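You operate a simulated robot arm through the tools that you are given. There is no shell and no other tool. Be economical: measure what you need, move in short steps, check, and stop when the job is done.

Carry out the task below with a simulated robot arm. There is one attempt and no reset: what you move stays moved.

TASK
Stand both banded short ducts in their green rings and plug them.
Fine: each duct gets the ring and the plug that bear its number; the collars on the shelf stay.

Only the result counts: the job must be done as asked and must still hold three seconds after the hand-in. Knocking over, shifting, dropping, spilling or breaking anything else fails it.

THE ROBOT
A 7-joint arm with a two-finger parallel gripper, fixed in place. Base frame: the origin is at the foot of the arm, x ahead of it, y to its left, z up. Units: mm, degrees, N and s.
Its first joint turns from -115.0 to 115.0 degrees. Payload 3.91 kg.
Tool frame: the origin (TCP) lies between the finger pads and is the grasp point; the fingertips stand 30 mm ahead of it; z points along the fingers, y is the line along which they close. Largest opening 110 mm; finger width 20, thickness 10; the body of the gripper, 48 by 112 mm, starts 55 mm behind the TCP.
Orientation is that of the tool frame in the base frame, as [roll, pitch, yaw] about the fixed x, y, z axes, in that order (R = Rz(yaw) Ry(pitch) Rx(roll)). With the fingers straight down and closing along the base's y, the tool's x points along the base's -x, its y along +y and its z along -z.

THE INTERFACE
- The arm moves only by the tool drive_tool. Its argument "increments" is a list of rows, each a list of 3 entries, a list of its own where there are three numbers: the shift along the tool's x, y, z in cm, then the turn, a rotation vector about the tool's x, y, z in degrees, then the opening, from 0 (shut) to 1 (fully open). In form: [[[tx, ty, tz], [wx, wy, wz], claw], ...]. A call has 1 to 12 rows; each row shifts and turns the commanded pose from where the row before left it, along the tool's axes as they then stand. Each row takes 0.2 s and may step no farther than 50 mm and 8.6 degrees from the row before; otherwise, or with a gripper value out of range, the whole call is refused. Where a pose cannot be reached the arm comes as near as it can. A force on the tool above 40 N (or 10 N above the force at the start of the call, whichever is more), or a blocked arm, ends the call early, and 0.2 s more pass. The fingers move at their own pace (about 108 mm/s each) and stop on an object; they squeeze with about 26 N. The grip force told is the motor's: it shows also when the fingers shut on nothing. Time passes only in rows, and 0.2 s behind the last, so rows that do not move let the fingers close. The reply holds the time, the measured pose of the TCP, the force on the tool along the base axes, the opening and the grip force, in the units named above and with some noise.
- Cameras (640 x 400 px; columns grow to the right, rows downward): "scene" is fixed at [401.9, -649.8, 1657.9]; the picture's right is [0.85, 0.53, 0.00], its down [0.52, -0.82, -0.23] and it looks along [-0.12, 0.20, -0.97] (base axes); focal length 214 px, centre (320, 200). "wrist" rides on the gripper at [-36, 0, -57] in the tool frame; the picture's right is [0.00, -1.00, 0.00], its down [0.97, 0.00, -0.24] and it looks along [0.24, 0.00, 0.97] (tool axes); focal length 218 px, centre (320, 200). There is no depth. A picture from a camera that has moved, and an enlarged one, comes with that camera's place and axes in the base frame and with its lens. The place of the scene camera against the robot may be out by one fixed shift of up to 12 mm in any direction.
- snapshot(camera): a new picture of that camera. The clock stands still meanwhile.
- slide_trunk(by): slides the trunk up (or, below 0, down) by that many mm; the arm rides with it, the base frame stays. It gives what a move gives, with no picture.
- close_up(camera, box): a new picture of the part [left, top, right, bottom] of that camera's present view, enlarged. The clock stands still meanwhile.
- hand_in(): hands the job in; it is judged then, once.

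Work in short steps. Places have to be worked out from the pictures, the camera data and where the tool is seen: move nearer, look again, correct. Check each grasp and each placing, and mend what went wrong. You have 120 turns and 64 pictures in all, those below and enlarged ones among them. Open the gripper and draw the arm clear of the work before you hand the job in, unless the task says otherwise; then end with one line.

The tools are called after ">>>" as name(argument=value, ...) on one line, values as JSON. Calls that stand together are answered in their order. drive_tool: Moves the arm, as the interface text tells. Its arguments: {"type":"object","properties":{"increments":{"type":"array","items":{"type":"array"}}},"required":["increments"]} The other tools are called the same way: slide_trunk (by) slides the trunk up or down; snapshot (camera) takes a picture; close_up (camera, box) takes an enlarged picture of a part of a camera's view; hand_in () hands the job in.

At the start:

```text
time_s: 0.0
eef_pos: [124.3, -421.1, 1269.3]
tcp_rot: [180.0, 0.0, -180.0]
contact_force: [0.1, 0.5, 0.0]
opening: 110.0
gripper_force: 0.0
trunk travel left (down, up): [-850.0, 140.0]
```

scene: 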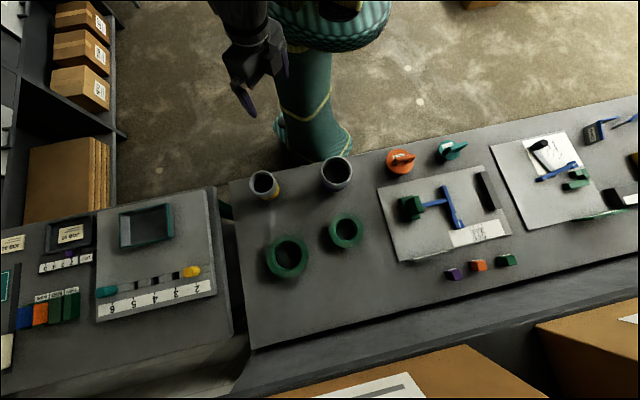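
wrist: 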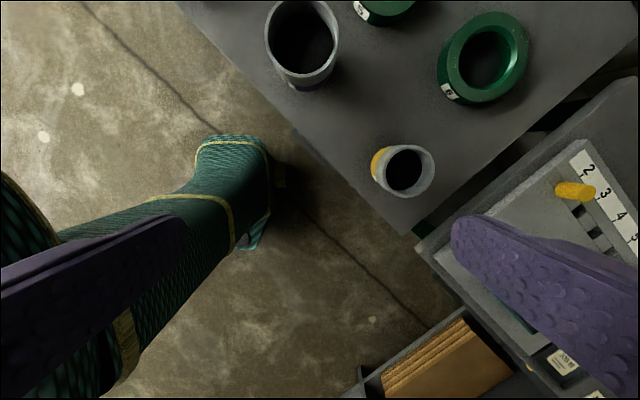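

The scene shows two ducts, two green rings, orange and teal plugs, and other things. I take enlarged views to read numbers and bands.

>>> close_up(camera="scene", box=[230, 130, 390, 290])

>>> close_up(camera="scene", box=[370, 120, 530, 290])

>>> close_up(camera="wrist", box=[240, 0, 560, 220])

```text
2.50 times, centred on (310, 210) of scene
camera zoom: at [401.9, -649.8, 1657.9], right [0.85, 0.53, 0.0], down [0.52, -0.82, -0.23], along [-0.12, 0.2, -0.97], focal length 536 px, centre (345, 175)
```

zoom: 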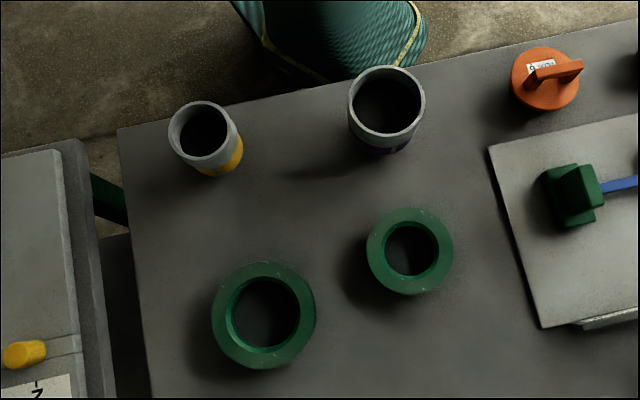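

```text
2.35 times, centred on (450, 205) of scene
camera zoom: at [401.9, -649.8, 1657.9], right [0.85, 0.53, 0.0], down [0.52, -0.82, -0.23], along [-0.12, 0.2, -0.97], focal length 505 px, centre (14, 188)
```

zoom: 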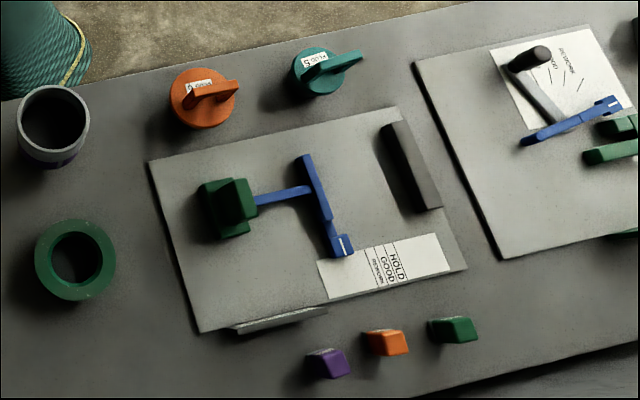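

```text
1.82 times, centred on (400, 110) of wrist
camera zoom: at [160.4, -421.2, 1327.8], right [0.0, -1.0, 0.0], down [-0.97, 0.0, 0.24], along [-0.24, 0.0, -0.97], focal length 397 px, centre (174, 364)
```

zoom: 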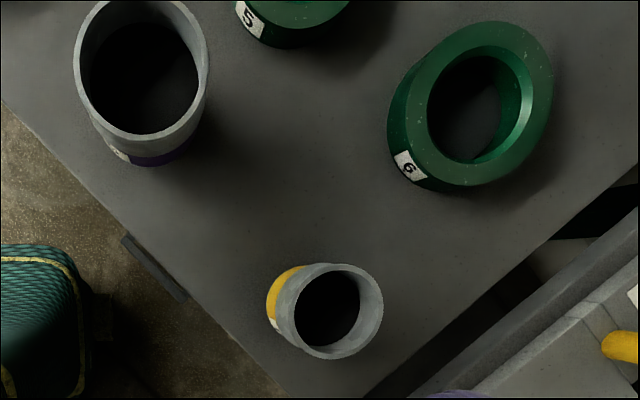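

Triangulating between the two cameras, the small yellow-banded duct's rim is near (127,-560,995), the large purple one near (313,-395,972), and ring 6 near (315,-718,885). That puts the table top at about z = 870–900, not 300. I make a short move at safe height to test reach and get a second view.

>>> drive_tool(increments=[[[-4, -2, 0], [0, 0, 0], 1], [[-4, -2, 0], [0, 0, 0], 1], [[-4, -2, 0], [0, 0, 0], 1]])

>>> snapshot(camera="wrist")

```text
time_s: 0.8
eef_pos: [245.0, -482.9, 1269.6]
tcp_rot: [-179.9, -0.1, 180.0]
contact_force: [0.6, 0.0, -1.1]
opening: 109.7
gripper_force: 0.1
trunk travel left (down, up): [-850.0, 140.0]
```

```text
58 pictures are left
camera wrist: at [281.8, -483.2, 1327.2], right [0.0, -1.0, 0.0], down [-0.97, 0.0, 0.24], along [-0.24, 0.0, -0.97], focal length 218 px, centre (320, 200)
```

wrist: 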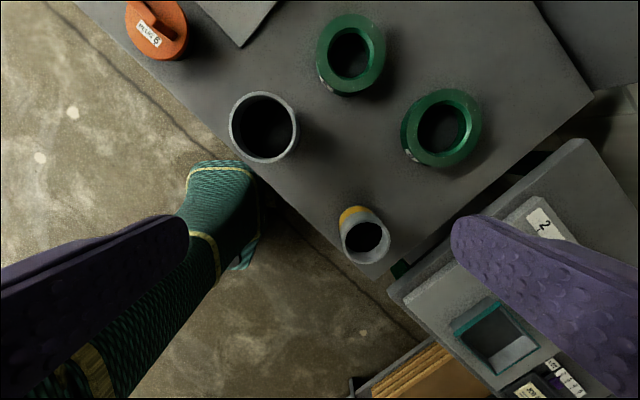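

The arm reaches 541 mm fine, and positions agree: yellow duct (127,-559), purple duct (311,-396), ring 5 ≈ (438,-536), ring 6 ≈ (317,-709), orange plug 6 ≈ (492,-175). I lower the trunk for a closer look.

>>> slide_trunk(by=-120)

>>> snapshot(camera="wrist")

>>> snapshot(camera="scene")

```text
time_s: 2.3
eef_pos: [242.4, -482.5, 1149.9]
tcp_rot: [-180.0, 0.0, -180.0]
contact_force: [0.7, -0.3, -0.8]
opening: 110.0
gripper_force: 0.0
trunk travel left (down, up): [-730.0, 260.0]
```

```text
57 pictures are left
camera wrist: at [279.5, -481.6, 1208.3], right [0.0, -1.0, 0.0], down [-0.97, 0.0, 0.24], along [-0.24, 0.0, -0.97], focal length 218 px, centre (320, 200)
```

wrist: 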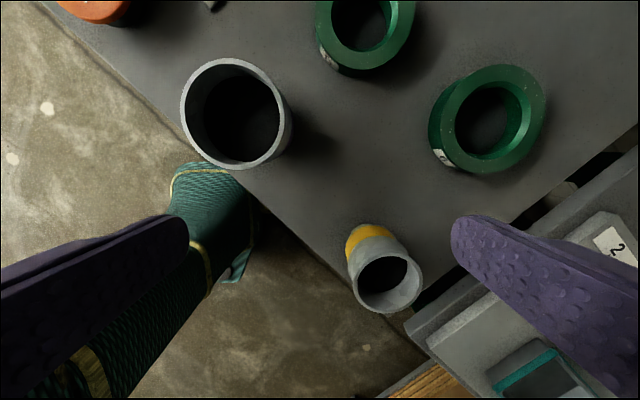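

```text
56 pictures are left
```

scene: 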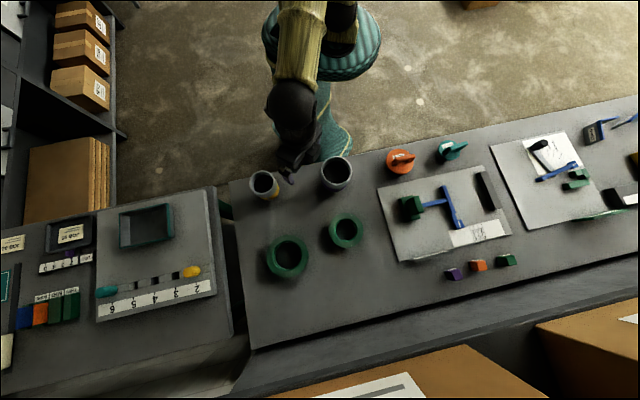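

Yellow duct is about 78 mm wide (fits ring 5), the purple one about 105 mm (fits ring 6). I go over the yellow duct at height to refine its centre.

>>> drive_tool(increments=[[[3.85, -2.5, 0], [0, 0, 0], 1], [[3.85, -2.5, 0], [0, 0, 0], 1], [[3.85, -2.5, 0], [0, 0, 0], 1], [[0, 0, 4], [0, 0, 0], 1]])

>>> snapshot(camera="wrist")

```text
time_s: 3.3
eef_pos: [128.6, -557.0, 1108.3]
tcp_rot: [180.0, -0.2, -180.0]
contact_force: [-1.0, -0.7, -0.3]
opening: 109.9
gripper_force: 0.0
trunk travel left (down, up): [-730.0, 260.0]
```

```text
55 pictures are left
camera wrist: at [166.4, -557.5, 1166.9], right [0.0, -1.0, 0.0], down [-0.97, 0.0, 0.24], along [-0.24, 0.0, -0.97], focal length 218 px, centre (320, 200)
```

wrist: 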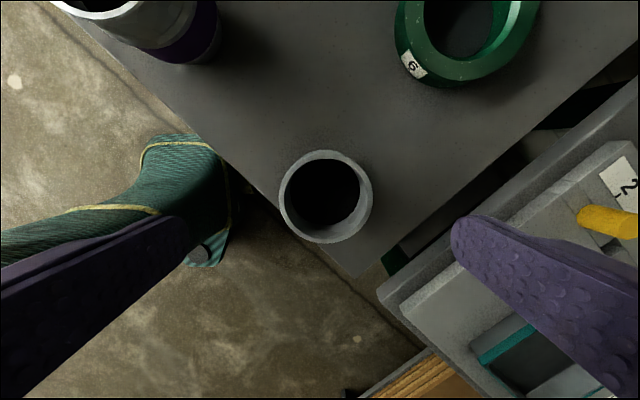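

Rim centre is about (126,-561), diameter about 78 mm. I shift 4 mm and descend part way, then look again to pin down the rim height.

>>> drive_tool(increments=[[[0.2, -0.4, 3.5], [0, 0, 0], 1], [[0, 0, 3.5], [0, 0, 0], 1]])

>>> snapshot(camera="wrist")

```text
time_s: 3.9
eef_pos: [126.9, -561.0, 1040.2]
tcp_rot: [-180.0, 0.1, 180.0]
contact_force: [0.9, -0.4, 0.2]
opening: 110.1
gripper_force: 0.0
trunk travel left (down, up): [-730.0, 260.0]
```

```text
54 pictures are left
camera wrist: at [163.6, -561.4, 1096.9], right [0.0, -1.0, 0.0], down [-0.97, 0.0, 0.24], along [-0.24, 0.0, -0.97], focal length 218 px, centre (320, 200)
```

wrist: 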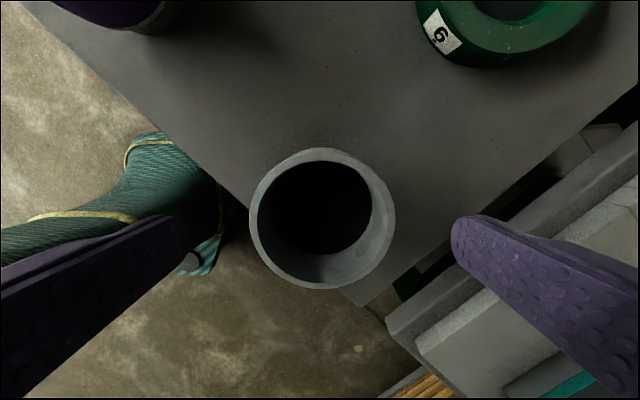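

Rim height is about 982, centre about (125,-562), diameter about 80. I descend to TCP z ≈ 960 and close.

>>> drive_tool(increments=[[[0.2, -0.1, 4], [0, 0, 0], 1], [[0, 0, 4], [0, 0, 0], 1], [[0, 0, 0], [0, 0, 0], 0.6], [[0, 0, 0], [0, 0, 0], 0.6]])

>>> snapshot(camera="wrist")

```text
time_s: 4.9
eef_pos: [125.8, -563.0, 960.4]
tcp_rot: [179.9, 0.0, 180.0]
contact_force: [0.2, -0.4, 0.5]
opening: 80.0
gripper_force: 26.3
trunk travel left (down, up): [-730.0, 260.0]
```

```text
53 pictures are left
camera wrist: at [161.7, -562.3, 1018.1], right [0.0, -1.0, 0.0], down [-0.97, 0.0, 0.24], along [-0.24, 0.0, -0.97], focal length 218 px, centre (320, 200)
```

wrist: 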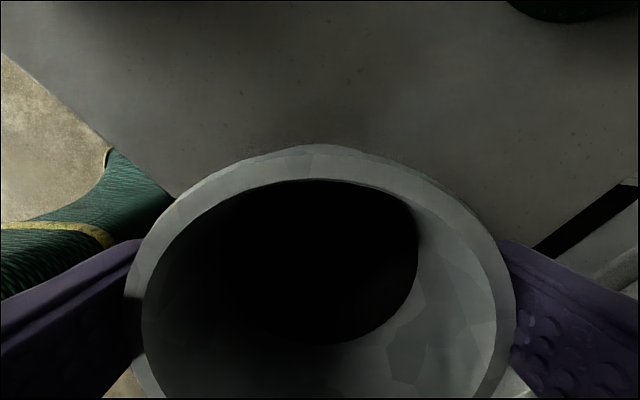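

Grasp holds at 80 mm. Lift 90 mm and check.

>>> drive_tool(increments=[[[0, 0, -1.5], [0, 0, 0], 0.6], [[0, 0, -3], [0, 0, 0], 0.6], [[0, 0, -4.5], [0, 0, 0], 0.6]])

>>> close_up(camera="scene", box=[230, 130, 390, 290])

```text
time_s: 5.7
eef_pos: [124.3, -561.7, 1050.9]
tcp_rot: [-180.0, 0.0, -180.0]
contact_force: [0.4, 0.3, -2.0]
opening: 80.3
gripper_force: 25.9
trunk travel left (down, up): [-730.0, 260.0]
```

```text
2.50 times, centred on (310, 210) of scene
camera zoom: at [401.9, -649.8, 1657.9], right [0.85, 0.53, 0.0], down [0.52, -0.82, -0.23], along [-0.12, 0.2, -0.97], focal length 536 px, centre (345, 175)
```

zoom: 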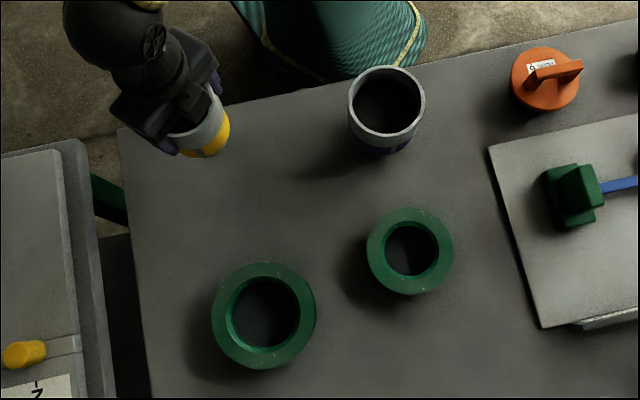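

Duct is lifted cleanly. I carry it toward ring 5, stopping short so the wrist camera sees the ring ahead.

>>> drive_tool(increments=[[[-4, 0.5, -1], [0, 0, 0], 0.6], [[-4, 0.5, -1], [0, 0, 0], 0.6], [[-4, 0.5, 0], [0, 0, 0], 0.6], [[-4, 0.5, 0], [0, 0, 0], 0.6], [[-4, 0.5, 0], [0, 0, 0], 0.6]])

>>> snapshot(camera="wrist")

```text
time_s: 6.9
eef_pos: [325.5, -536.0, 1070.8]
tcp_rot: [180.0, -0.1, -179.9]
contact_force: [0.0, -0.4, -2.7]
opening: 80.1
gripper_force: 25.7
trunk travel left (down, up): [-730.0, 260.0]
```

```text
51 pictures are left
camera wrist: at [361.8, -534.8, 1128.9], right [0.0, -1.0, 0.0], down [-0.97, 0.0, 0.24], along [-0.24, 0.0, -0.97], focal length 218 px, centre (320, 200)
```

wrist: 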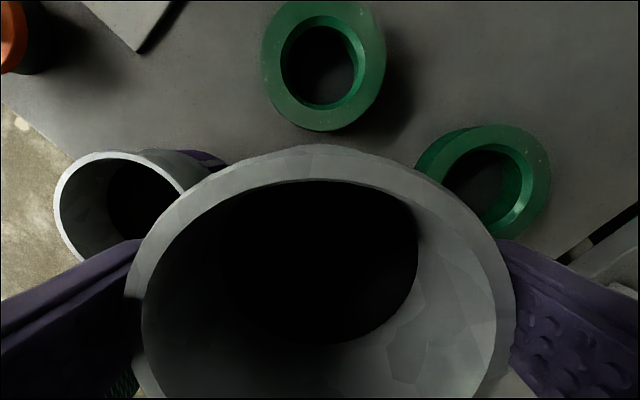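

Ring 5 lies near (441,-538) with top around z 880. I lower 50 mm here for a parallax check.

>>> drive_tool(increments=[[[0, 0, 2.5], [0, 0, 0], 0.6], [[0, 0, 2.5], [0, 0, 0], 0.6]])

>>> snapshot(camera="wrist")

```text
time_s: 7.5
eef_pos: [323.6, -536.3, 1020.8]
tcp_rot: [-180.0, 0.0, 180.0]
contact_force: [-0.2, -0.7, -2.7]
opening: 80.1
gripper_force: 26.3
trunk travel left (down, up): [-730.0, 260.0]
```

```text
50 pictures are left
camera wrist: at [360.0, -536.3, 1077.9], right [0.0, -1.0, 0.0], down [-0.97, 0.0, 0.24], along [-0.24, 0.0, -0.97], focal length 218 px, centre (320, 200)
```

wrist: 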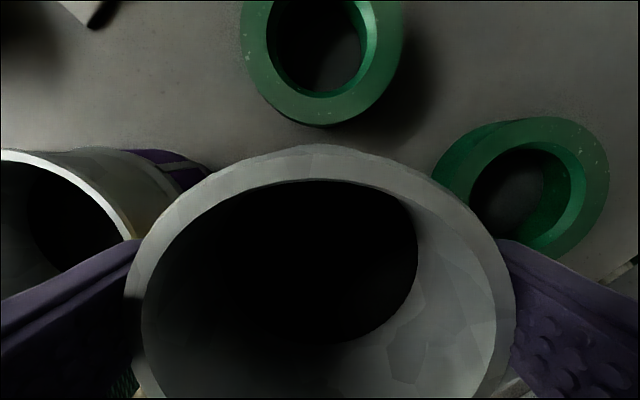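

Two-height measurement puts ring 5's centre at ≈(439.5,-538), top ≈888. The duct's axis sits about 2 mm toward base from the TCP, so I raise a little, go to TCP (442,-538), and check with the scene camera.

>>> drive_tool(increments=[[[0, 0, -1.5], [0, 0, 0], 0.6], [[-4, -0.1, 0], [0, 0, 0], 0.6], [[-4, -0.1, 0], [0, 0, 0], 0.6], [[-3.8, 0, 0], [0, 0, 0], 0.6], [[0, 0, 0], [0, 0, 0], 0.6]])

>>> close_up(camera="scene", box=[290, 180, 390, 280])

>>> snapshot(camera="wrist")

```text
time_s: 8.7
eef_pos: [438.7, -538.2, 1035.0]
tcp_rot: [180.0, 0.0, -180.0]
contact_force: [-0.6, 0.0, -2.1]
opening: 80.1
gripper_force: 25.8
trunk travel left (down, up): [-730.0, 260.0]
```

```text
4.00 times, centred on (340, 230) of scene
camera zoom: at [401.9, -649.8, 1657.9], right [0.85, 0.53, 0.0], down [0.52, -0.82, -0.23], along [-0.12, 0.2, -0.97], focal length 858 px, centre (240, 80)
```

zoom: 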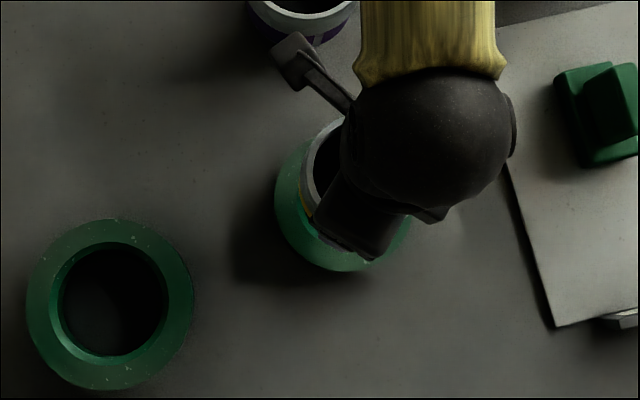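

```text
48 pictures are left
camera wrist: at [475.4, -537.4, 1092.6], right [0.0, -1.0, 0.0], down [-0.97, 0.0, 0.24], along [-0.24, 0.0, -0.97], focal length 218 px, centre (320, 200)
```

wrist: 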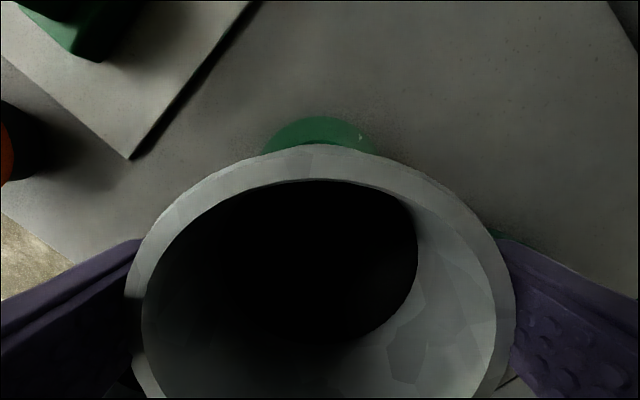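

Ring far edge at x≈500 and near edge 376.5 give centre ≈438.5. I nudge +2 mm in x and descend in small steps.

>>> drive_tool(increments=[[[-0.2, 0, 1], [0, 0, 0], 0.6], [[0, 0, 1.5], [0, 0, 0], 0.6], [[0, 0, 1], [0, 0, 0], 0.6], [[0, 0, 0], [0, 0, 0], 0.6]])

>>> close_up(camera="wrist", box=[220, 80, 420, 205])

```text
time_s: 9.7
eef_pos: [442.9, -537.7, 1001.1]
tcp_rot: [-179.9, 0.0, 180.0]
contact_force: [-1.0, 0.7, -1.8]
opening: 79.8
gripper_force: 26.0
trunk travel left (down, up): [-730.0, 260.0]
```

```text
3.20 times, centred on (320, 142) of wrist
camera zoom: at [479.9, -537.7, 1058.3], right [0.0, -1.0, 0.0], down [-0.97, 0.0, 0.24], along [-0.24, 0.0, -0.97], focal length 698 px, centre (320, 384)
```

zoom: 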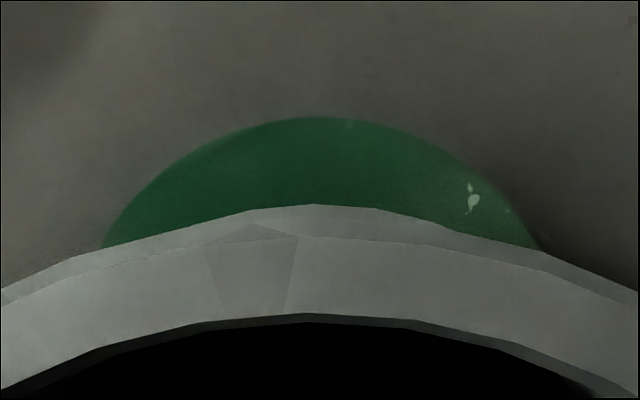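

No contact yet and alignment looks right. I continue down slowly, watching force.

>>> drive_tool(increments=[[[0.05, 0, 0.8], [0, 0, 0], 0.6], [[0.05, 0, 0.8], [0, 0, 0], 0.6], [[0, 0, 0.8], [0, 0, 0], 0.6], [[0, 0, 0], [0, 0, 0], 0.6]])

```text
time_s: 10.7
eef_pos: [441.5, -539.5, 975.4]
tcp_rot: [-180.0, 0.0, 180.0]
contact_force: [-1.0, 0.3, -2.2]
opening: 79.9
gripper_force: 26.4
trunk travel left (down, up): [-730.0, 260.0]
```

Still free at 975, so the duct is inside the ring. I lower the rest in 4 mm steps.

>>> drive_tool(increments=[[[0, 0, 0.5], [0, 0, 0], 0.6], [[0, 0, 0.4], [0, 0, 0], 0.6], [[0, 0, 0.3], [0, 0, 0], 0.6], [[0, 0, 0.3], [0, 0, 0], 0.6], [[0, 0, 0], [0, 0, 0], 0.6]])

>>> snapshot(camera="wrist")

```text
time_s: 11.9
eef_pos: [442.0, -539.3, 965.3]
tcp_rot: [-179.7, 0.2, 180.0]
contact_force: [1.0, -0.5, 20.9]
opening: 80.0
gripper_force: 25.9
trunk travel left (down, up): [-730.0, 260.0]
```

```text
46 pictures are left
camera wrist: at [478.9, -538.4, 1022.9], right [0.0, -1.0, 0.01], down [-0.97, 0.0, 0.24], along [-0.24, 0.0, -0.97], focal length 218 px, centre (320, 200)
```

wrist: 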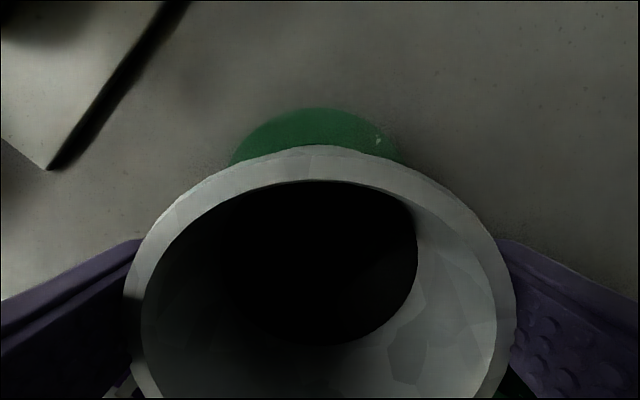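

Contact at 965 with 21 N: duct is seated, about 5 mm above the table level (ring floor). I ease up, open, and retreat upward, then look.

>>> drive_tool(increments=[[[0, 0, -0.3], [0, 0, 0], 0.6], [[0, 0, 0], [0, 0, 0], 0.8], [[0, 0, 0], [0, 0, 0], 1], [[0, 0, -4], [0, 0, 0], 1], [[0, 0, -4.5], [0, 0, 0], 1], [[0, 0, -4], [0, 0, 0], 1]])

>>> snapshot(camera="wrist")

```text
time_s: 13.3
eef_pos: [442.3, -537.6, 1089.8]
tcp_rot: [-180.0, -0.2, -180.0]
contact_force: [-0.6, 0.6, 0.0]
opening: 110.3
gripper_force: 0.0
trunk travel left (down, up): [-730.0, 260.0]
```

```text
45 pictures are left
camera wrist: at [479.3, -537.5, 1147.2], right [0.0, -1.0, 0.0], down [-0.97, 0.0, 0.24], along [-0.24, 0.0, -0.97], focal length 218 px, centre (320, 200)
```

wrist: 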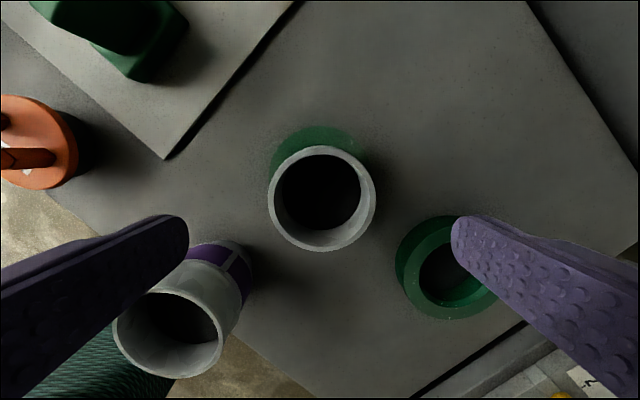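

Yellow duct stands in ring 5, rim centre ≈ (441,-538). Next I go over the purple duct.

>>> drive_tool(increments=[[[2.8, 3.4, -0.5], [0, 0, 0], 1], [[2.8, 3.5, 0], [0, 0, 0], 1], [[2.8, 3.5, 0], [0, 0, 0], 1], [[2.8, 3.6, 0], [0, 0, 0], 1], [[1.6, 0, 0], [0, 0, 0], 1], [[0, 0, 0], [0, 0, 0], 1]])

>>> snapshot(camera="wrist")

```text
time_s: 14.7
eef_pos: [314.8, -397.4, 1094.5]
tcp_rot: [-180.0, -0.1, -179.9]
contact_force: [0.0, -1.1, -0.3]
opening: 109.8
gripper_force: 0.0
trunk travel left (down, up): [-730.0, 260.0]
```

```text
44 pictures are left
camera wrist: at [350.8, -397.0, 1152.9], right [0.0, -1.0, 0.0], down [-0.97, 0.0, 0.24], along [-0.24, 0.0, -0.97], focal length 218 px, centre (320, 200)
```

wrist: 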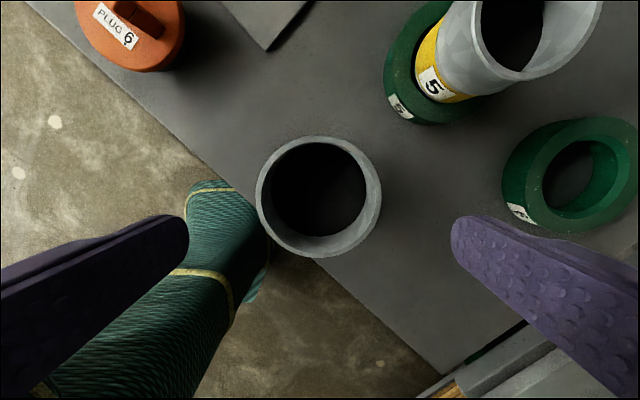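

The yellow duct and ring both show "5". Purple duct: centre ≈ (310.6,-396), ~100 mm wide. I correct and go halfway down for a precise check, since clearance is only ~5 mm a side.

>>> drive_tool(increments=[[[0.3, 0.1, 3], [0, 0, 0], 1], [[0, 0, 3.2], [0, 0, 0], 1], [[0, 0, 0], [0, 0, 0], 1]])

>>> snapshot(camera="wrist")

```text
time_s: 15.5
eef_pos: [309.8, -395.5, 1032.0]
tcp_rot: [-179.9, 0.1, 180.0]
contact_force: [0.3, -0.2, 0.2]
opening: 109.9
gripper_force: 0.0
trunk travel left (down, up): [-730.0, 260.0]
```

```text
43 pictures are left
camera wrist: at [346.7, -396.3, 1090.2], right [0.0, -1.0, 0.0], down [-0.97, 0.0, 0.24], along [-0.24, 0.0, -0.97], focal length 218 px, centre (320, 200)
```

wrist: 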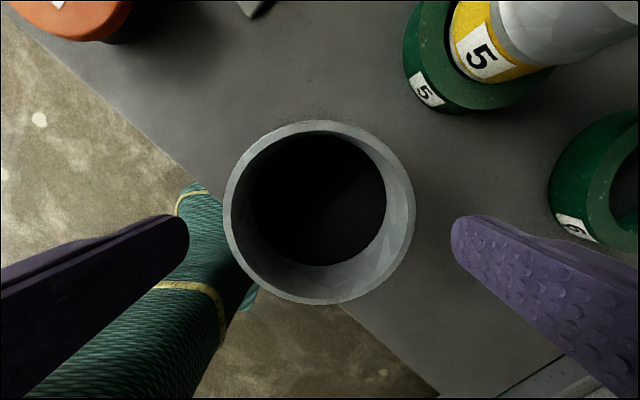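

Centre ≈ (312,-395.5), diameter ≈ 98, rim z ≈ 983: 6 mm clearance per side. I descend carefully to z ≈ 960 and close.

>>> drive_tool(increments=[[[-0.2, 0, 1.5], [0, 0, 0], 1], [[0, 0, 1.5], [0, 0, 0], 1], [[0, 0, 2], [0, 0, 0], 1], [[0, 0, 2.1], [0, 0, 0], 1], [[0, 0, 0], [0, 0, 0], 0.8], [[0, 0, 0], [0, 0, 0], 0.8]])

>>> snapshot(camera="wrist")

```text
time_s: 16.9
eef_pos: [311.3, -397.6, 961.6]
tcp_rot: [180.0, 0.0, -180.0]
contact_force: [-0.1, 0.4, 1.4]
opening: 99.5
gripper_force: 26.4
trunk travel left (down, up): [-730.0, 260.0]
```

```text
42 pictures are left
camera wrist: at [348.4, -397.0, 1018.6], right [0.0, -1.0, 0.0], down [-0.97, 0.0, 0.24], along [-0.24, 0.0, -0.97], focal length 218 px, centre (320, 200)
```

wrist: 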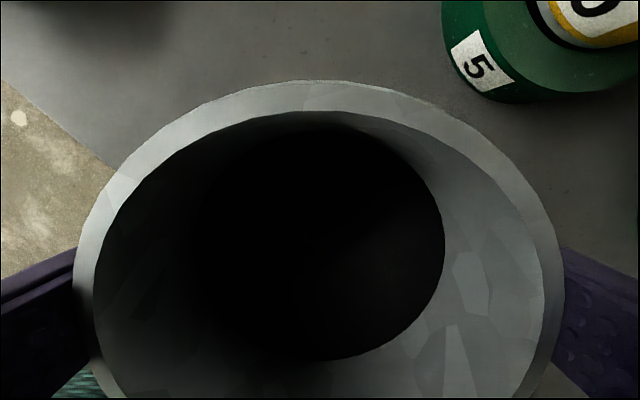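

Grasped at 99.5 mm. Lift 90 mm and carry part way toward ring 6, stopping for a look.

>>> drive_tool(increments=[[[0, 0, -1.5], [0, 0, 0], 0.8], [[0, 0, -3.5], [0, 0, 0], 0.8], [[0, 0, -4], [0, 0, 0], 0.8], [[0, -4, 0], [0, 0, 0], 0.8], [[0, -4, 0], [0, 0, 0], 0.8], [[0.5, -4, 0], [0, 0, 0], 0.8], [[0.8, -4, 0], [0, 0, 0], 0.8]])

>>> snapshot(camera="wrist")

```text
time_s: 18.5
eef_pos: [301.3, -557.7, 1051.8]
tcp_rot: [179.8, -0.1, 180.0]
contact_force: [0.0, -0.5, -3.2]
opening: 99.3
gripper_force: 26.5
trunk travel left (down, up): [-730.0, 260.0]
```

```text
41 pictures are left
camera wrist: at [338.3, -559.6, 1109.3], right [0.0, -1.0, 0.0], down [-0.97, 0.0, 0.24], along [-0.24, 0.0, -0.97], focal length 218 px, centre (320, 200)
```

wrist: 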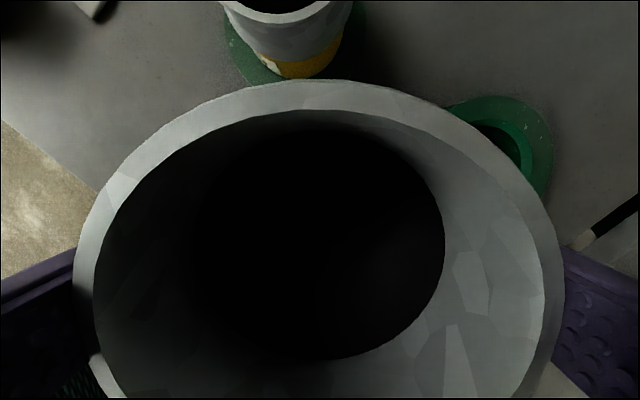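

I move to about (200,-715), so ring 6 is ahead in the wrist view.

>>> drive_tool(increments=[[[3, -3.5, 0], [0, 0, 0], 0.8], [[3, -4, 0], [0, 0, 0], 0.8], [[2, -4, 0], [0, 0, 0], 0.8], [[2, -4, 0], [0, 0, 0], 0.8], [[0, 0, 0], [0, 0, 0], 0.8]])

>>> snapshot(camera="wrist")

```text
time_s: 19.7
eef_pos: [194.0, -682.3, 1049.3]
tcp_rot: [179.9, 0.0, -179.9]
contact_force: [0.8, 0.6, -3.0]
opening: 99.8
gripper_force: 25.9
out of reach, approached as far as the arm can: row 4
trunk travel left (down, up): [-730.0, 260.0]
```

```text
40 pictures are left
camera wrist: at [230.6, -682.4, 1106.9], right [0.0, -1.0, 0.0], down [-0.97, 0.0, 0.24], along [-0.24, 0.0, -0.97], focal length 218 px, centre (320, 200)
```

wrist: 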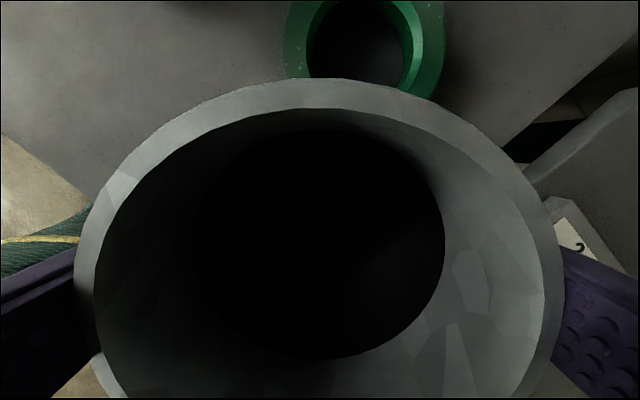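

Reach ran out at radius ~709; ring 6 is at ≈(320,-720), radius 788. The arm reaches too far down from a high shoulder, so lowering the trunk while raising the tool should extend it. I pull back, raise, then lower the trunk.

>>> drive_tool(increments=[[[0, 4, 0], [0, 0, 0], 0.8], [[0, 4, -2], [0, 0, 0], 0.8], [[0, 4, -4], [0, 0, 0], 0.8], [[-2, 3, -4], [0, 0, 0], 0.8], [[-2, 2, -3], [0, 0, 0], 0.8], [[0, 0, -2], [0, 0, 0], 0.8]])

>>> slide_trunk(by=-140)

>>> snapshot(camera="scene")

```text
refused: row 3 steps farther than a row can; nothing moved
```

```text
time_s: 20.8
eef_pos: [194.6, -682.9, 961.2]
tcp_rot: [-179.3, 0.1, 179.9]
contact_force: [-0.5, 3.2, 11.4]
opening: 99.0
gripper_force: 25.6
trunk travel left (down, up): [-630.0, 360.0]
stopped: the force on the tool passed its limit (the readings are from after the stop); the commanded pose is now the measured one
```

```text
39 pictures are left
```

scene: 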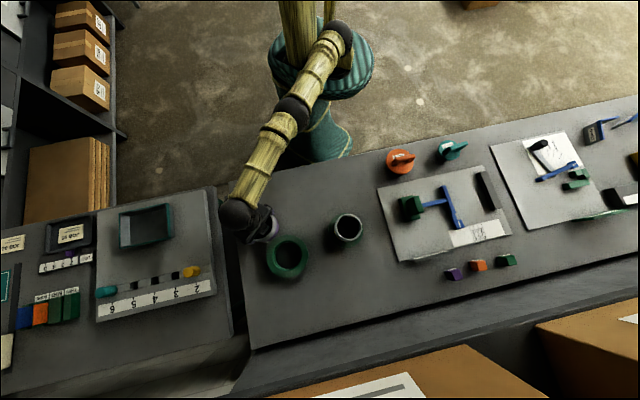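

My raise was refused (step over 50 mm), so the trunk slide set the duct down on the table at (194,-683), stopped with light force and still gripped. I lift it off and check nothing moved.

>>> drive_tool(increments=[[[0, 0, -1], [0, 0, 0], 0.8], [[0, 0, -2], [0, 0, 0], 0.8], [[0, 0, -3], [0, 0, 0], 0.8], [[0, 0, -3], [0, 0, 0], 0.8]])

>>> snapshot(camera="wrist")

>>> close_up(camera="scene", box=[180, 180, 380, 305])

```text
time_s: 21.8
eef_pos: [191.0, -663.5, 1042.9]
tcp_rot: [-179.5, 0.2, 180.0]
contact_force: [-0.3, 0.5, -3.3]
opening: 99.4
gripper_force: 26.2
out of reach, approached as far as the arm can: row 2, 3, 4
trunk travel left (down, up): [-630.0, 360.0]
```

```text
38 pictures are left
camera wrist: at [226.0, -662.7, 1101.3], right [0.0, -1.0, 0.01], down [-0.97, 0.0, 0.24], along [-0.24, -0.01, -0.97], focal length 218 px, centre (320, 200)
```

wrist: 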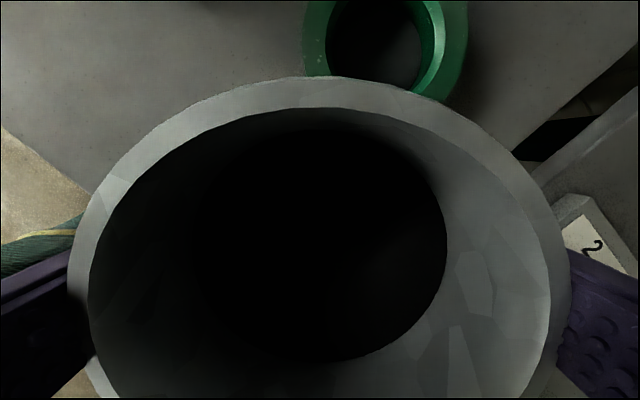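

```text
3.20 times, centred on (280, 242) of scene
camera zoom: at [401.9, -649.8, 1657.9], right [0.85, 0.53, 0.0], down [0.52, -0.82, -0.23], along [-0.12, 0.2, -0.97], focal length 686 px, centre (448, 64)
```

zoom: 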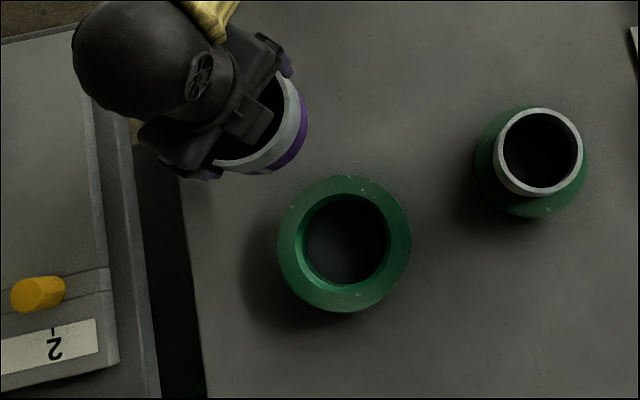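

The reach data fit a sphere of ~720 mm radius, so ring 6 (R≈788) can't be reached with the tool vertical. I'll set the duct down nearer, regrasp it with the tool tilted outward (closing direction tangential, duct staying upright), which gains reach. First move to about (235,-530) and yaw 66°.

>>> drive_tool(increments=[[[-1.1, 3.4, 0], [0, 0, 0], 0.8], [[-1.1, 3.4, 0], [0, 0, 0], 0.8], [[-1.1, 3.4, 0], [0, 0, 0], 0.8], [[-1.1, 3.4, 0], [0, 0, 0], 0.8], [[0, 0, 0], [0, 0, 0], 0.8]])

```text
time_s: 23.0
eef_pos: [263.0, -630.0, 1077.1]
tcp_rot: [-179.4, 0.2, 179.8]
contact_force: [0.0, 0.7, -3.0]
opening: 99.0
gripper_force: 26.2
out of reach, approached as far as the arm can: row 1, 2, 3, 4
trunk travel left (down, up): [-630.0, 360.0]
```

The arm seems stuck near its stretched limit; I issue small inward moves and re-read.

>>> drive_tool(increments=[[[0, 0, 0], [0, 0, 0], 0.8], [[0, 1, 0], [0, 0, 0], 0.8], [[0, 1, 0], [0, 0, 0], 0.8]])

```text
time_s: 23.8
eef_pos: [267.4, -627.5, 1085.2]
tcp_rot: [-179.5, 0.0, -180.0]
contact_force: [0.3, 0.4, -2.7]
opening: 99.6
gripper_force: 26.2
out of reach, approached as far as the arm can: row 2, 3
trunk travel left (down, up): [-630.0, 360.0]
```

That moved outward and up rather than inward. I look at the arm.

>>> snapshot(camera="scene")

```text
36 pictures are left
```

scene: 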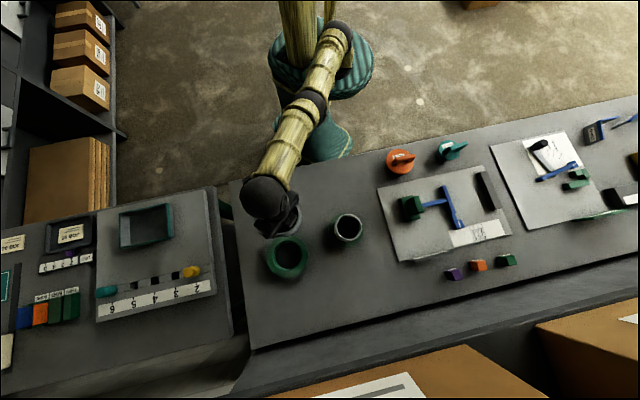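

The pose matches a straight-arm singularity (the solver sits on the stretched sphere, aligned with my commanded inner point). I bring the command close to the actual pose, then wiggle gently just inside the sphere so the elbow can start bending without a jump.

>>> drive_tool(increments=[[[-0.9, -3.2, -1.1], [0, 0, 0], 0.8], [[-0.9, -3.2, -1.1], [0, 0, 0], 0.8], [[0.5, 0.3, 0.5], [0, 0, 0], 0.8], [[-0.5, -0.1, -0.5], [0, 0, 0], 0.8], [[0.5, 0.1, 0.5], [0, 0, 0], 0.8], [[-0.5, -0.1, -0.5], [0, 0, 0], 0.8], [[0.5, 0.1, 0.5], [0, 0, 0], 0.8], [[-0.5, -0.1, -0.5], [0, 0, 0], 0.8]])

```text
time_s: 25.6
eef_pos: [266.8, -628.0, 1084.4]
tcp_rot: [-179.3, 0.0, 180.0]
contact_force: [0.1, 0.2, -2.8]
opening: 99.0
gripper_force: 25.8
out of reach, approached as far as the arm can: row 1, 2, 5
trunk travel left (down, up): [-630.0, 360.0]
```

Small wiggles were accepted as reachable. I try several small inward steps.

>>> drive_tool(increments=[[[0.2, 0.5, 0.2], [0, 0, 0], 0.8], [[0.2, 0.5, 0.2], [0, 0, 0], 0.8], [[0.2, 0.5, 0.2], [0, 0, 0], 0.8], [[0.2, 0.5, 0.2], [0, 0, 0], 0.8]])

```text
time_s: 26.6
eef_pos: [265.8, -626.7, 1083.6]
tcp_rot: [-179.5, 0.1, -180.0]
contact_force: [-0.7, -0.5, -2.4]
opening: 99.1
gripper_force: 26.0
out of reach, approached as far as the arm can: row 2, 3, 4
trunk travel left (down, up): [-630.0, 360.0]
```

Row 1 moved but later rows stall. I repeat many tiny inward steps to give the solver iterations to leave the singular pose.

>>> drive_tool(increments=[[[0.1, 0.2, 0.1], [0, 0, 0], 0.8], [[0.1, 0.2, 0.1], [0, 0, 0], 0.8], [[0.1, 0.2, 0.1], [0, 0, 0], 0.8], [[0.1, 0.2, 0.1], [0, 0, 0], 0.8], [[0.1, 0.2, 0.1], [0, 0, 0], 0.8], [[0.1, 0.2, 0.1], [0, 0, 0], 0.8], [[0.1, 0.2, 0.1], [0, 0, 0], 0.8], [[0.1, 0.2, 0.1], [0, 0, 0], 0.8], [[0.1, 0.2, 0.1], [0, 0, 0], 0.8], [[0.1, 0.2, 0.1], [0, 0, 0], 0.8]])

```text
time_s: 28.8
eef_pos: [266.1, -627.6, 1085.9]
tcp_rot: [-179.4, 0.1, 180.0]
contact_force: [0.6, -0.4, -2.6]
opening: 99.0
gripper_force: 25.5
out of reach, approached as far as the arm can: row 2, 4, 6, 8, 10
trunk travel left (down, up): [-630.0, 360.0]
```

The command evidently resets to the reached pose each time. At a straight elbow, a large vertical (tangential) step engages the elbow joint, so I try an up-and-inward step, which is also safe.

>>> drive_tool(increments=[[[0.5, 2, -4.4], [0, 0, 0], 0.8], [[0.5, 2, -4.4], [0, 0, 0], 0.8], [[0, 3, 0], [0, 0, 0], 0.8]])

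```text
time_s: 29.6
eef_pos: [268.0, -585.9, 1171.2]
tcp_rot: [-179.2, 0.1, -180.0]
contact_force: [-0.5, 0.6, -2.5]
opening: 99.2
gripper_force: 25.8
out of reach, approached as far as the arm can: row 2, 3
trunk travel left (down, up): [-630.0, 360.0]
```

Still on the sphere. Now the opposite: down and inward.

>>> drive_tool(increments=[[[0.8, 2.2, 4.2], [0, 0, 0], 0.8], [[0.8, 2.2, 4.2], [0, 0, 0], 0.8]])

```text
time_s: 30.2
eef_pos: [273.9, -606.2, 1130.3]
tcp_rot: [-179.6, 0.0, -180.0]
contact_force: [-0.2, -0.9, -2.9]
opening: 99.1
gripper_force: 25.9
out of reach, approached as far as the arm can: row 1, 2
trunk travel left (down, up): [-630.0, 360.0]
```

Still stretched. I command larger steps straight toward the shoulder (exact radial), four rows; even a full escape would end in free space.

>>> drive_tool(increments=[[[1.8, 4.0, 1.9], [0, 0, 0], 0.8], [[1.8, 4.0, 1.9], [0, 0, 0], 0.8], [[1.8, 4.0, 1.9], [0, 0, 0], 0.8], [[1.8, 4.0, 1.9], [0, 0, 0], 0.8]])

```text
time_s: 31.2
eef_pos: [273.5, -601.9, 1133.8]
tcp_rot: [-179.3, 0.1, 180.0]
contact_force: [0.0, -0.3, -2.5]
opening: 99.3
gripper_force: 26.4
out of reach, approached as far as the arm can: row 1, 2, 3, 4
trunk travel left (down, up): [-630.0, 360.0]
```

No change. I look closely at the arm's configuration.

>>> close_up(camera="scene", box=[220, 0, 400, 240])

```text
1.67 times, centred on (310, 120) of scene
camera zoom: at [401.9, -649.8, 1657.9], right [0.85, 0.53, 0.0], down [0.52, -0.82, -0.23], along [-0.12, 0.2, -0.97], focal length 358 px, centre (337, 333)
```

zoom: 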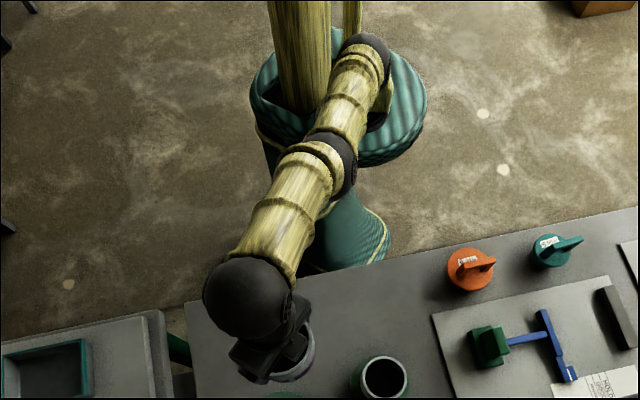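

The arm is indeed straight from shoulder to wrist. I try combining the yaw turn I need anyway with small inward shifts.

>>> drive_tool(increments=[[[0, 0, 0], [0, 0, 8], 0.8], [[0, 0, 0], [0, 0, 8], 0.8], [[0, 0, 0], [0, 0, 8], 0.8], [[0, 0, 0], [0, 0, 8], 0.8], [[0, 0, 0], [0, 0, 8], 0.8], [[0, 0, 0], [0, 0, 8], 0.8], [[0, 0, 0], [0, 0, 8], 0.8], [[0, 0, 0], [0, 0, 8], 0.8]])

```text
time_s: 33.0
eef_pos: [274.1, -604.5, 1135.9]
tcp_rot: [-179.8, 0.6, 115.8]
contact_force: [-0.1, 0.0, -2.5]
opening: 99.3
gripper_force: 25.6
trunk travel left (down, up): [-630.0, 360.0]
```

Yaw worked. Now try an inward step (tool +x) with some down.

>>> drive_tool(increments=[[[3, 0, 2], [0, 0, 0], 0.8], [[3, 0, 2], [0, 0, 0], 0.8], [[3, 0, 2], [0, 0, 0], 0.8]])

```text
time_s: 33.8
eef_pos: [262.7, -614.4, 1116.2]
tcp_rot: [-179.8, 0.6, 116.0]
contact_force: [-0.1, -0.5, -2.9]
opening: 99.1
gripper_force: 26.1
out of reach, approached as far as the arm can: row 1, 2, 3
trunk travel left (down, up): [-630.0, 360.0]
```

Still on the sphere. I try sideways swings combined with inward steps, in case the elbow's flex plane is lateral.

>>> drive_tool(increments=[[[2, -4, 0], [0, 0, 0], 0.8], [[2, -4, 0], [0, 0, 0], 0.8], [[2, 4, 0], [0, 0, 0], 0.8], [[2, 4, 0], [0, 0, 0], 0.8]])

```text
time_s: 34.8
eef_pos: [238.5, -610.8, 1140.4]
tcp_rot: [-179.9, 0.5, 116.1]
contact_force: [-1.2, 0.2, -2.5]
opening: 99.2
gripper_force: 26.4
out of reach, approached as far as the arm can: row 1, 2, 3, 4
trunk travel left (down, up): [-630.0, 360.0]
```

Next, a pitch wiggle of the tool (a few degrees), which drives the elbow joint to first order.

>>> drive_tool(increments=[[[0, 0, 0], [0, -6, 0], 0.8], [[0, 0, 0], [0, -6, 0], 0.8], [[0, 0, 0], [0, 0, 0], 0.8]])

```text
time_s: 35.6
eef_pos: [247.5, -644.2, 1161.4]
tcp_rot: [-179.9, 12.5, 116.0]
contact_force: [0.4, -0.2, -2.5]
opening: 99.1
gripper_force: 25.9
out of reach, approached as far as the arm can: row 1, 2
trunk travel left (down, up): [-630.0, 360.0]
```

Triangulating the elbow shows it below the shoulder–wrist line: the arm has flipped elbow-down, with the wrist joint likely at its limit. Working at a lower height relative to the shoulder should relieve that, so I raise the trunk 240 mm, then bring the tool down relative to it.

>>> slide_trunk(by=240)

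```text
time_s: 38.1
eef_pos: [246.7, -642.8, 1400.8]
tcp_rot: [-180.0, 12.6, 116.0]
contact_force: [-0.2, 0.5, -3.0]
opening: 99.2
gripper_force: 25.7
trunk travel left (down, up): [-870.0, 120.0]
```

Now undo the tilt and lower step by step with slight inward motion.

>>> drive_tool(increments=[[[1, 0, 0], [0, 6, 0], 0.8], [[1, 0, 0], [0, 6, 0], 0.8], [[1, 0, 4], [0, 0, 0], 0.8], [[1, 0, 4], [0, 0, 0], 0.8], [[1, 0, 4], [0, 0, 0], 0.8], [[1, 0, 4], [0, 0, 0], 0.8]])

```text
time_s: 39.5
eef_pos: [242.4, -655.5, 1258.5]
tcp_rot: [-179.9, 0.3, 116.1]
contact_force: [0.2, 0.1, -2.1]
opening: 99.0
gripper_force: 25.9
out of reach, approached as far as the arm can: row 1, 2, 3, 4, 5, 6
trunk travel left (down, up): [-870.0, 120.0]
```

Continue lowering with inward bias.

>>> drive_tool(increments=[[[2, 0, 4.4], [0, 0, 0], 0.8], [[2, 0, 4.4], [0, 0, 0], 0.8], [[2, 0, 4.4], [0, 0, 0], 0.8], [[2, 0, 2], [0, 0, 0], 0.8]])

```text
time_s: 40.5
eef_pos: [228.9, -680.6, 1115.2]
tcp_rot: [-179.8, 0.3, 115.9]
contact_force: [0.1, 0.3, -2.6]
opening: 99.1
gripper_force: 25.7
out of reach, approached as far as the arm can: row 1, 2, 3, 4
trunk travel left (down, up): [-870.0, 120.0]
```

Now level with the sphere's centre. Try pure inward.

>>> drive_tool(increments=[[[4, 0, 0], [0, 0, 0], 0.8], [[4, 0, 0], [0, 0, 0], 0.8], [[4, 0, 0], [0, 0, 0], 0.8]])

>>> close_up(camera="scene", box=[220, 0, 400, 240])

```text
time_s: 41.3
eef_pos: [210.5, -686.0, 1120.6]
tcp_rot: [180.0, 0.4, 116.0]
contact_force: [0.8, 0.5, -3.0]
opening: 99.0
gripper_force: 25.6
out of reach, approached as far as the arm can: row 1, 2, 3
trunk travel left (down, up): [-870.0, 120.0]
```

```text
1.67 times, centred on (310, 120) of scene
camera zoom: at [401.9, -649.8, 1657.9], right [0.85, 0.53, 0.0], down [0.52, -0.82, -0.23], along [-0.12, 0.2, -0.97], focal length 358 px, centre (337, 333)
```

zoom: 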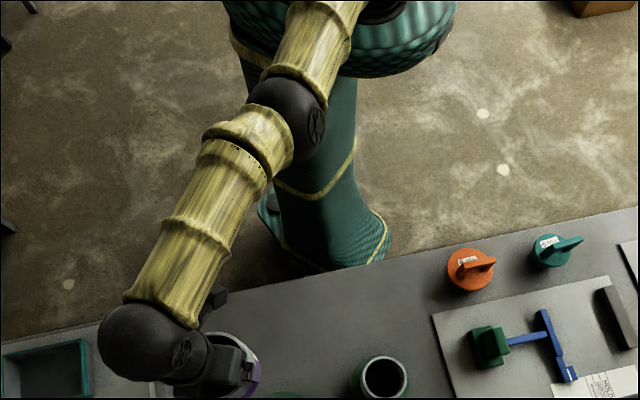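

The arm is exactly straight at the elbow. I test an up-and-in step here, where the tangent is vertical.

>>> drive_tool(increments=[[[2, 0, -4], [0, 0, 0], 0.8], [[2, 0, -4], [0, 0, 0], 0.8], [[2, 0, -4], [0, 0, 0], 0.8]])

```text
time_s: 42.1
eef_pos: [192.0, -668.4, 1246.1]
tcp_rot: [-179.9, 0.3, 116.0]
contact_force: [0.0, -0.8, -3.4]
opening: 98.9
gripper_force: 26.1
out of reach, approached as far as the arm can: row 1, 2, 3
trunk travel left (down, up): [-870.0, 120.0]
```

Working through the minimal-norm solution: with equal links a vertical move doesn't bend the elbow at all, but a pitch change does (δ/3), only in one direction. I tried tip-outward; now tip-inward with strong inward translation.

>>> drive_tool(increments=[[[4.5, 0, 0], [0, 7, 0], 0.8], [[4.5, 0, 0], [0, 7, 0], 0.8], [[4, 0, 0], [0, 0, 0], 0.8]])

```text
time_s: 42.9
eef_pos: [150.7, -624.8, 1278.3]
tcp_rot: [-179.8, -13.5, 115.9]
contact_force: [0.1, -0.4, -2.1]
opening: 98.9
gripper_force: 25.6
out of reach, approached as far as the arm can: row 1, 2, 3
trunk travel left (down, up): [-870.0, 120.0]
```

Still straight. Rather than fight it, I can use the stretched arm plus trunk slide: any radius comes from the arm's elevation, and pure vertical motion from the trunk. First I'll set the duct on the table at about (200,-618) and free the gripper. Level the tool and climb along the sphere.

>>> drive_tool(increments=[[[0, 0, 0], [0, -7, 0], 0.8], [[0, 0, 0], [0, -6.8, 0], 0.8], [[2, 2, -4], [0, 0, 0], 0.8], [[2, 2, -4], [0, 0, 0], 0.8]])

```text
time_s: 43.9
eef_pos: [179.8, -627.7, 1372.2]
tcp_rot: [-180.0, 0.3, 115.9]
contact_force: [-0.2, 0.2, -2.7]
opening: 99.0
gripper_force: 26.1
out of reach, approached as far as the arm can: row 1, 2, 3, 4
trunk travel left (down, up): [-870.0, 120.0]
```

Tool is level at (180,-628). I slide the trunk down 380 mm, leaving the duct ~30 mm above the table.

>>> slide_trunk(by=-380)

>>> snapshot(camera="scene")

```text
time_s: 47.6
eef_pos: [179.4, -628.1, 991.8]
tcp_rot: [-179.9, 0.2, 116.0]
contact_force: [-0.5, -0.7, -2.5]
opening: 98.8
gripper_force: 26.0
trunk travel left (down, up): [-490.0, 500.0]
```

```text
33 pictures are left
```

scene: 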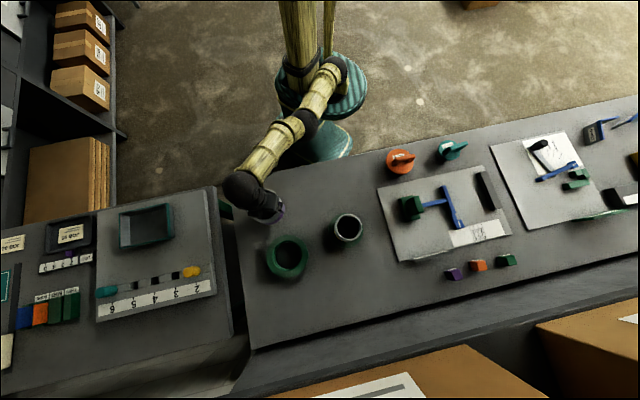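

Clear. Lower the remaining ~30 mm in two slides.

>>> slide_trunk(by=-27)

>>> slide_trunk(by=-3)

```text
time_s: 48.3
eef_pos: [180.4, -627.7, 964.9]
tcp_rot: [-179.7, 0.3, 116.0]
contact_force: [-0.2, -0.2, -2.9]
opening: 99.3
gripper_force: 25.8
trunk travel left (down, up): [-463.0, 527.0]
```

```text
time_s: 48.9
eef_pos: [180.0, -627.4, 961.3]
tcp_rot: [-179.9, 0.2, 116.1]
contact_force: [0.2, -0.4, -3.5]
opening: 99.4
gripper_force: 25.5
trunk travel left (down, up): [-460.0, 530.0]
```

Not yet touching; lower 1.5 mm more.

>>> slide_trunk(by=-1.5)

```text
time_s: 49.4
eef_pos: [180.7, -627.7, 959.8]
tcp_rot: [-180.0, 0.2, 116.0]
contact_force: [0.4, 0.4, -2.3]
opening: 98.7
gripper_force: 26.0
trunk travel left (down, up): [-459.0, 531.0]
```

>>> slide_trunk(by=-2)

```text
time_s: 49.9
eef_pos: [179.6, -628.1, 960.7]
tcp_rot: [-179.8, 0.5, 115.9]
contact_force: [1.8, -5.0, 12.4]
opening: 98.9
gripper_force: 25.7
trunk travel left (down, up): [-457.0, 533.0]
```

Touching with 12 N. Ease 1 mm, then open.

>>> slide_trunk(by=1)

>>> drive_tool(increments=[[[0, 0, 0], [0, 0, 0], 0.9], [[0, 0, 0], [0, 0, 0], 1], [[0, 0, 0], [0, 0, 0], 1]])

>>> slide_trunk(by=100)

>>> snapshot(camera="wrist")

```text
time_s: 50.4
eef_pos: [179.5, -627.3, 960.6]
tcp_rot: [-179.9, 0.4, 116.0]
contact_force: [1.6, -4.6, 12.0]
opening: 98.8
gripper_force: 25.8
trunk travel left (down, up): [-458.0, 532.0]
```

```text
time_s: 51.2
eef_pos: [180.0, -628.8, 959.2]
tcp_rot: [-179.9, 0.3, 115.9]
contact_force: [-0.7, 0.9, 0.3]
opening: 110.0
gripper_force: 0.0
trunk travel left (down, up): [-458.0, 532.0]
```

```text
time_s: 52.5
eef_pos: [180.6, -626.6, 1060.2]
tcp_rot: [-179.9, 0.2, 116.1]
contact_force: [0.0, -0.1, -0.2]
opening: 110.2
gripper_force: 0.0
trunk travel left (down, up): [-558.0, 432.0]
```

```text
32 pictures are left
camera wrist: at [196.3, -659.6, 1117.3], right [-0.9, -0.44, 0.0], down [-0.42, 0.87, 0.24], along [-0.11, 0.21, -0.97], focal length 218 px, centre (320, 200)
```

wrist: 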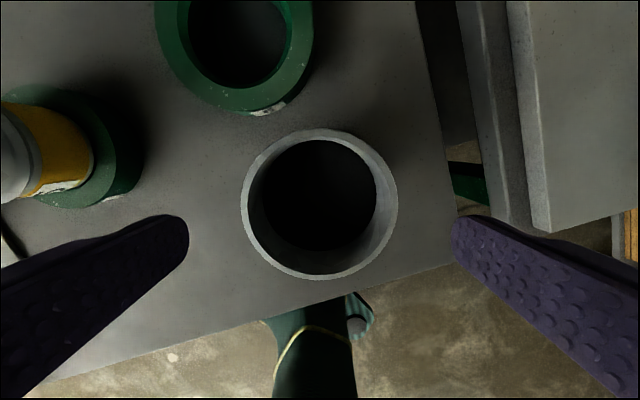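

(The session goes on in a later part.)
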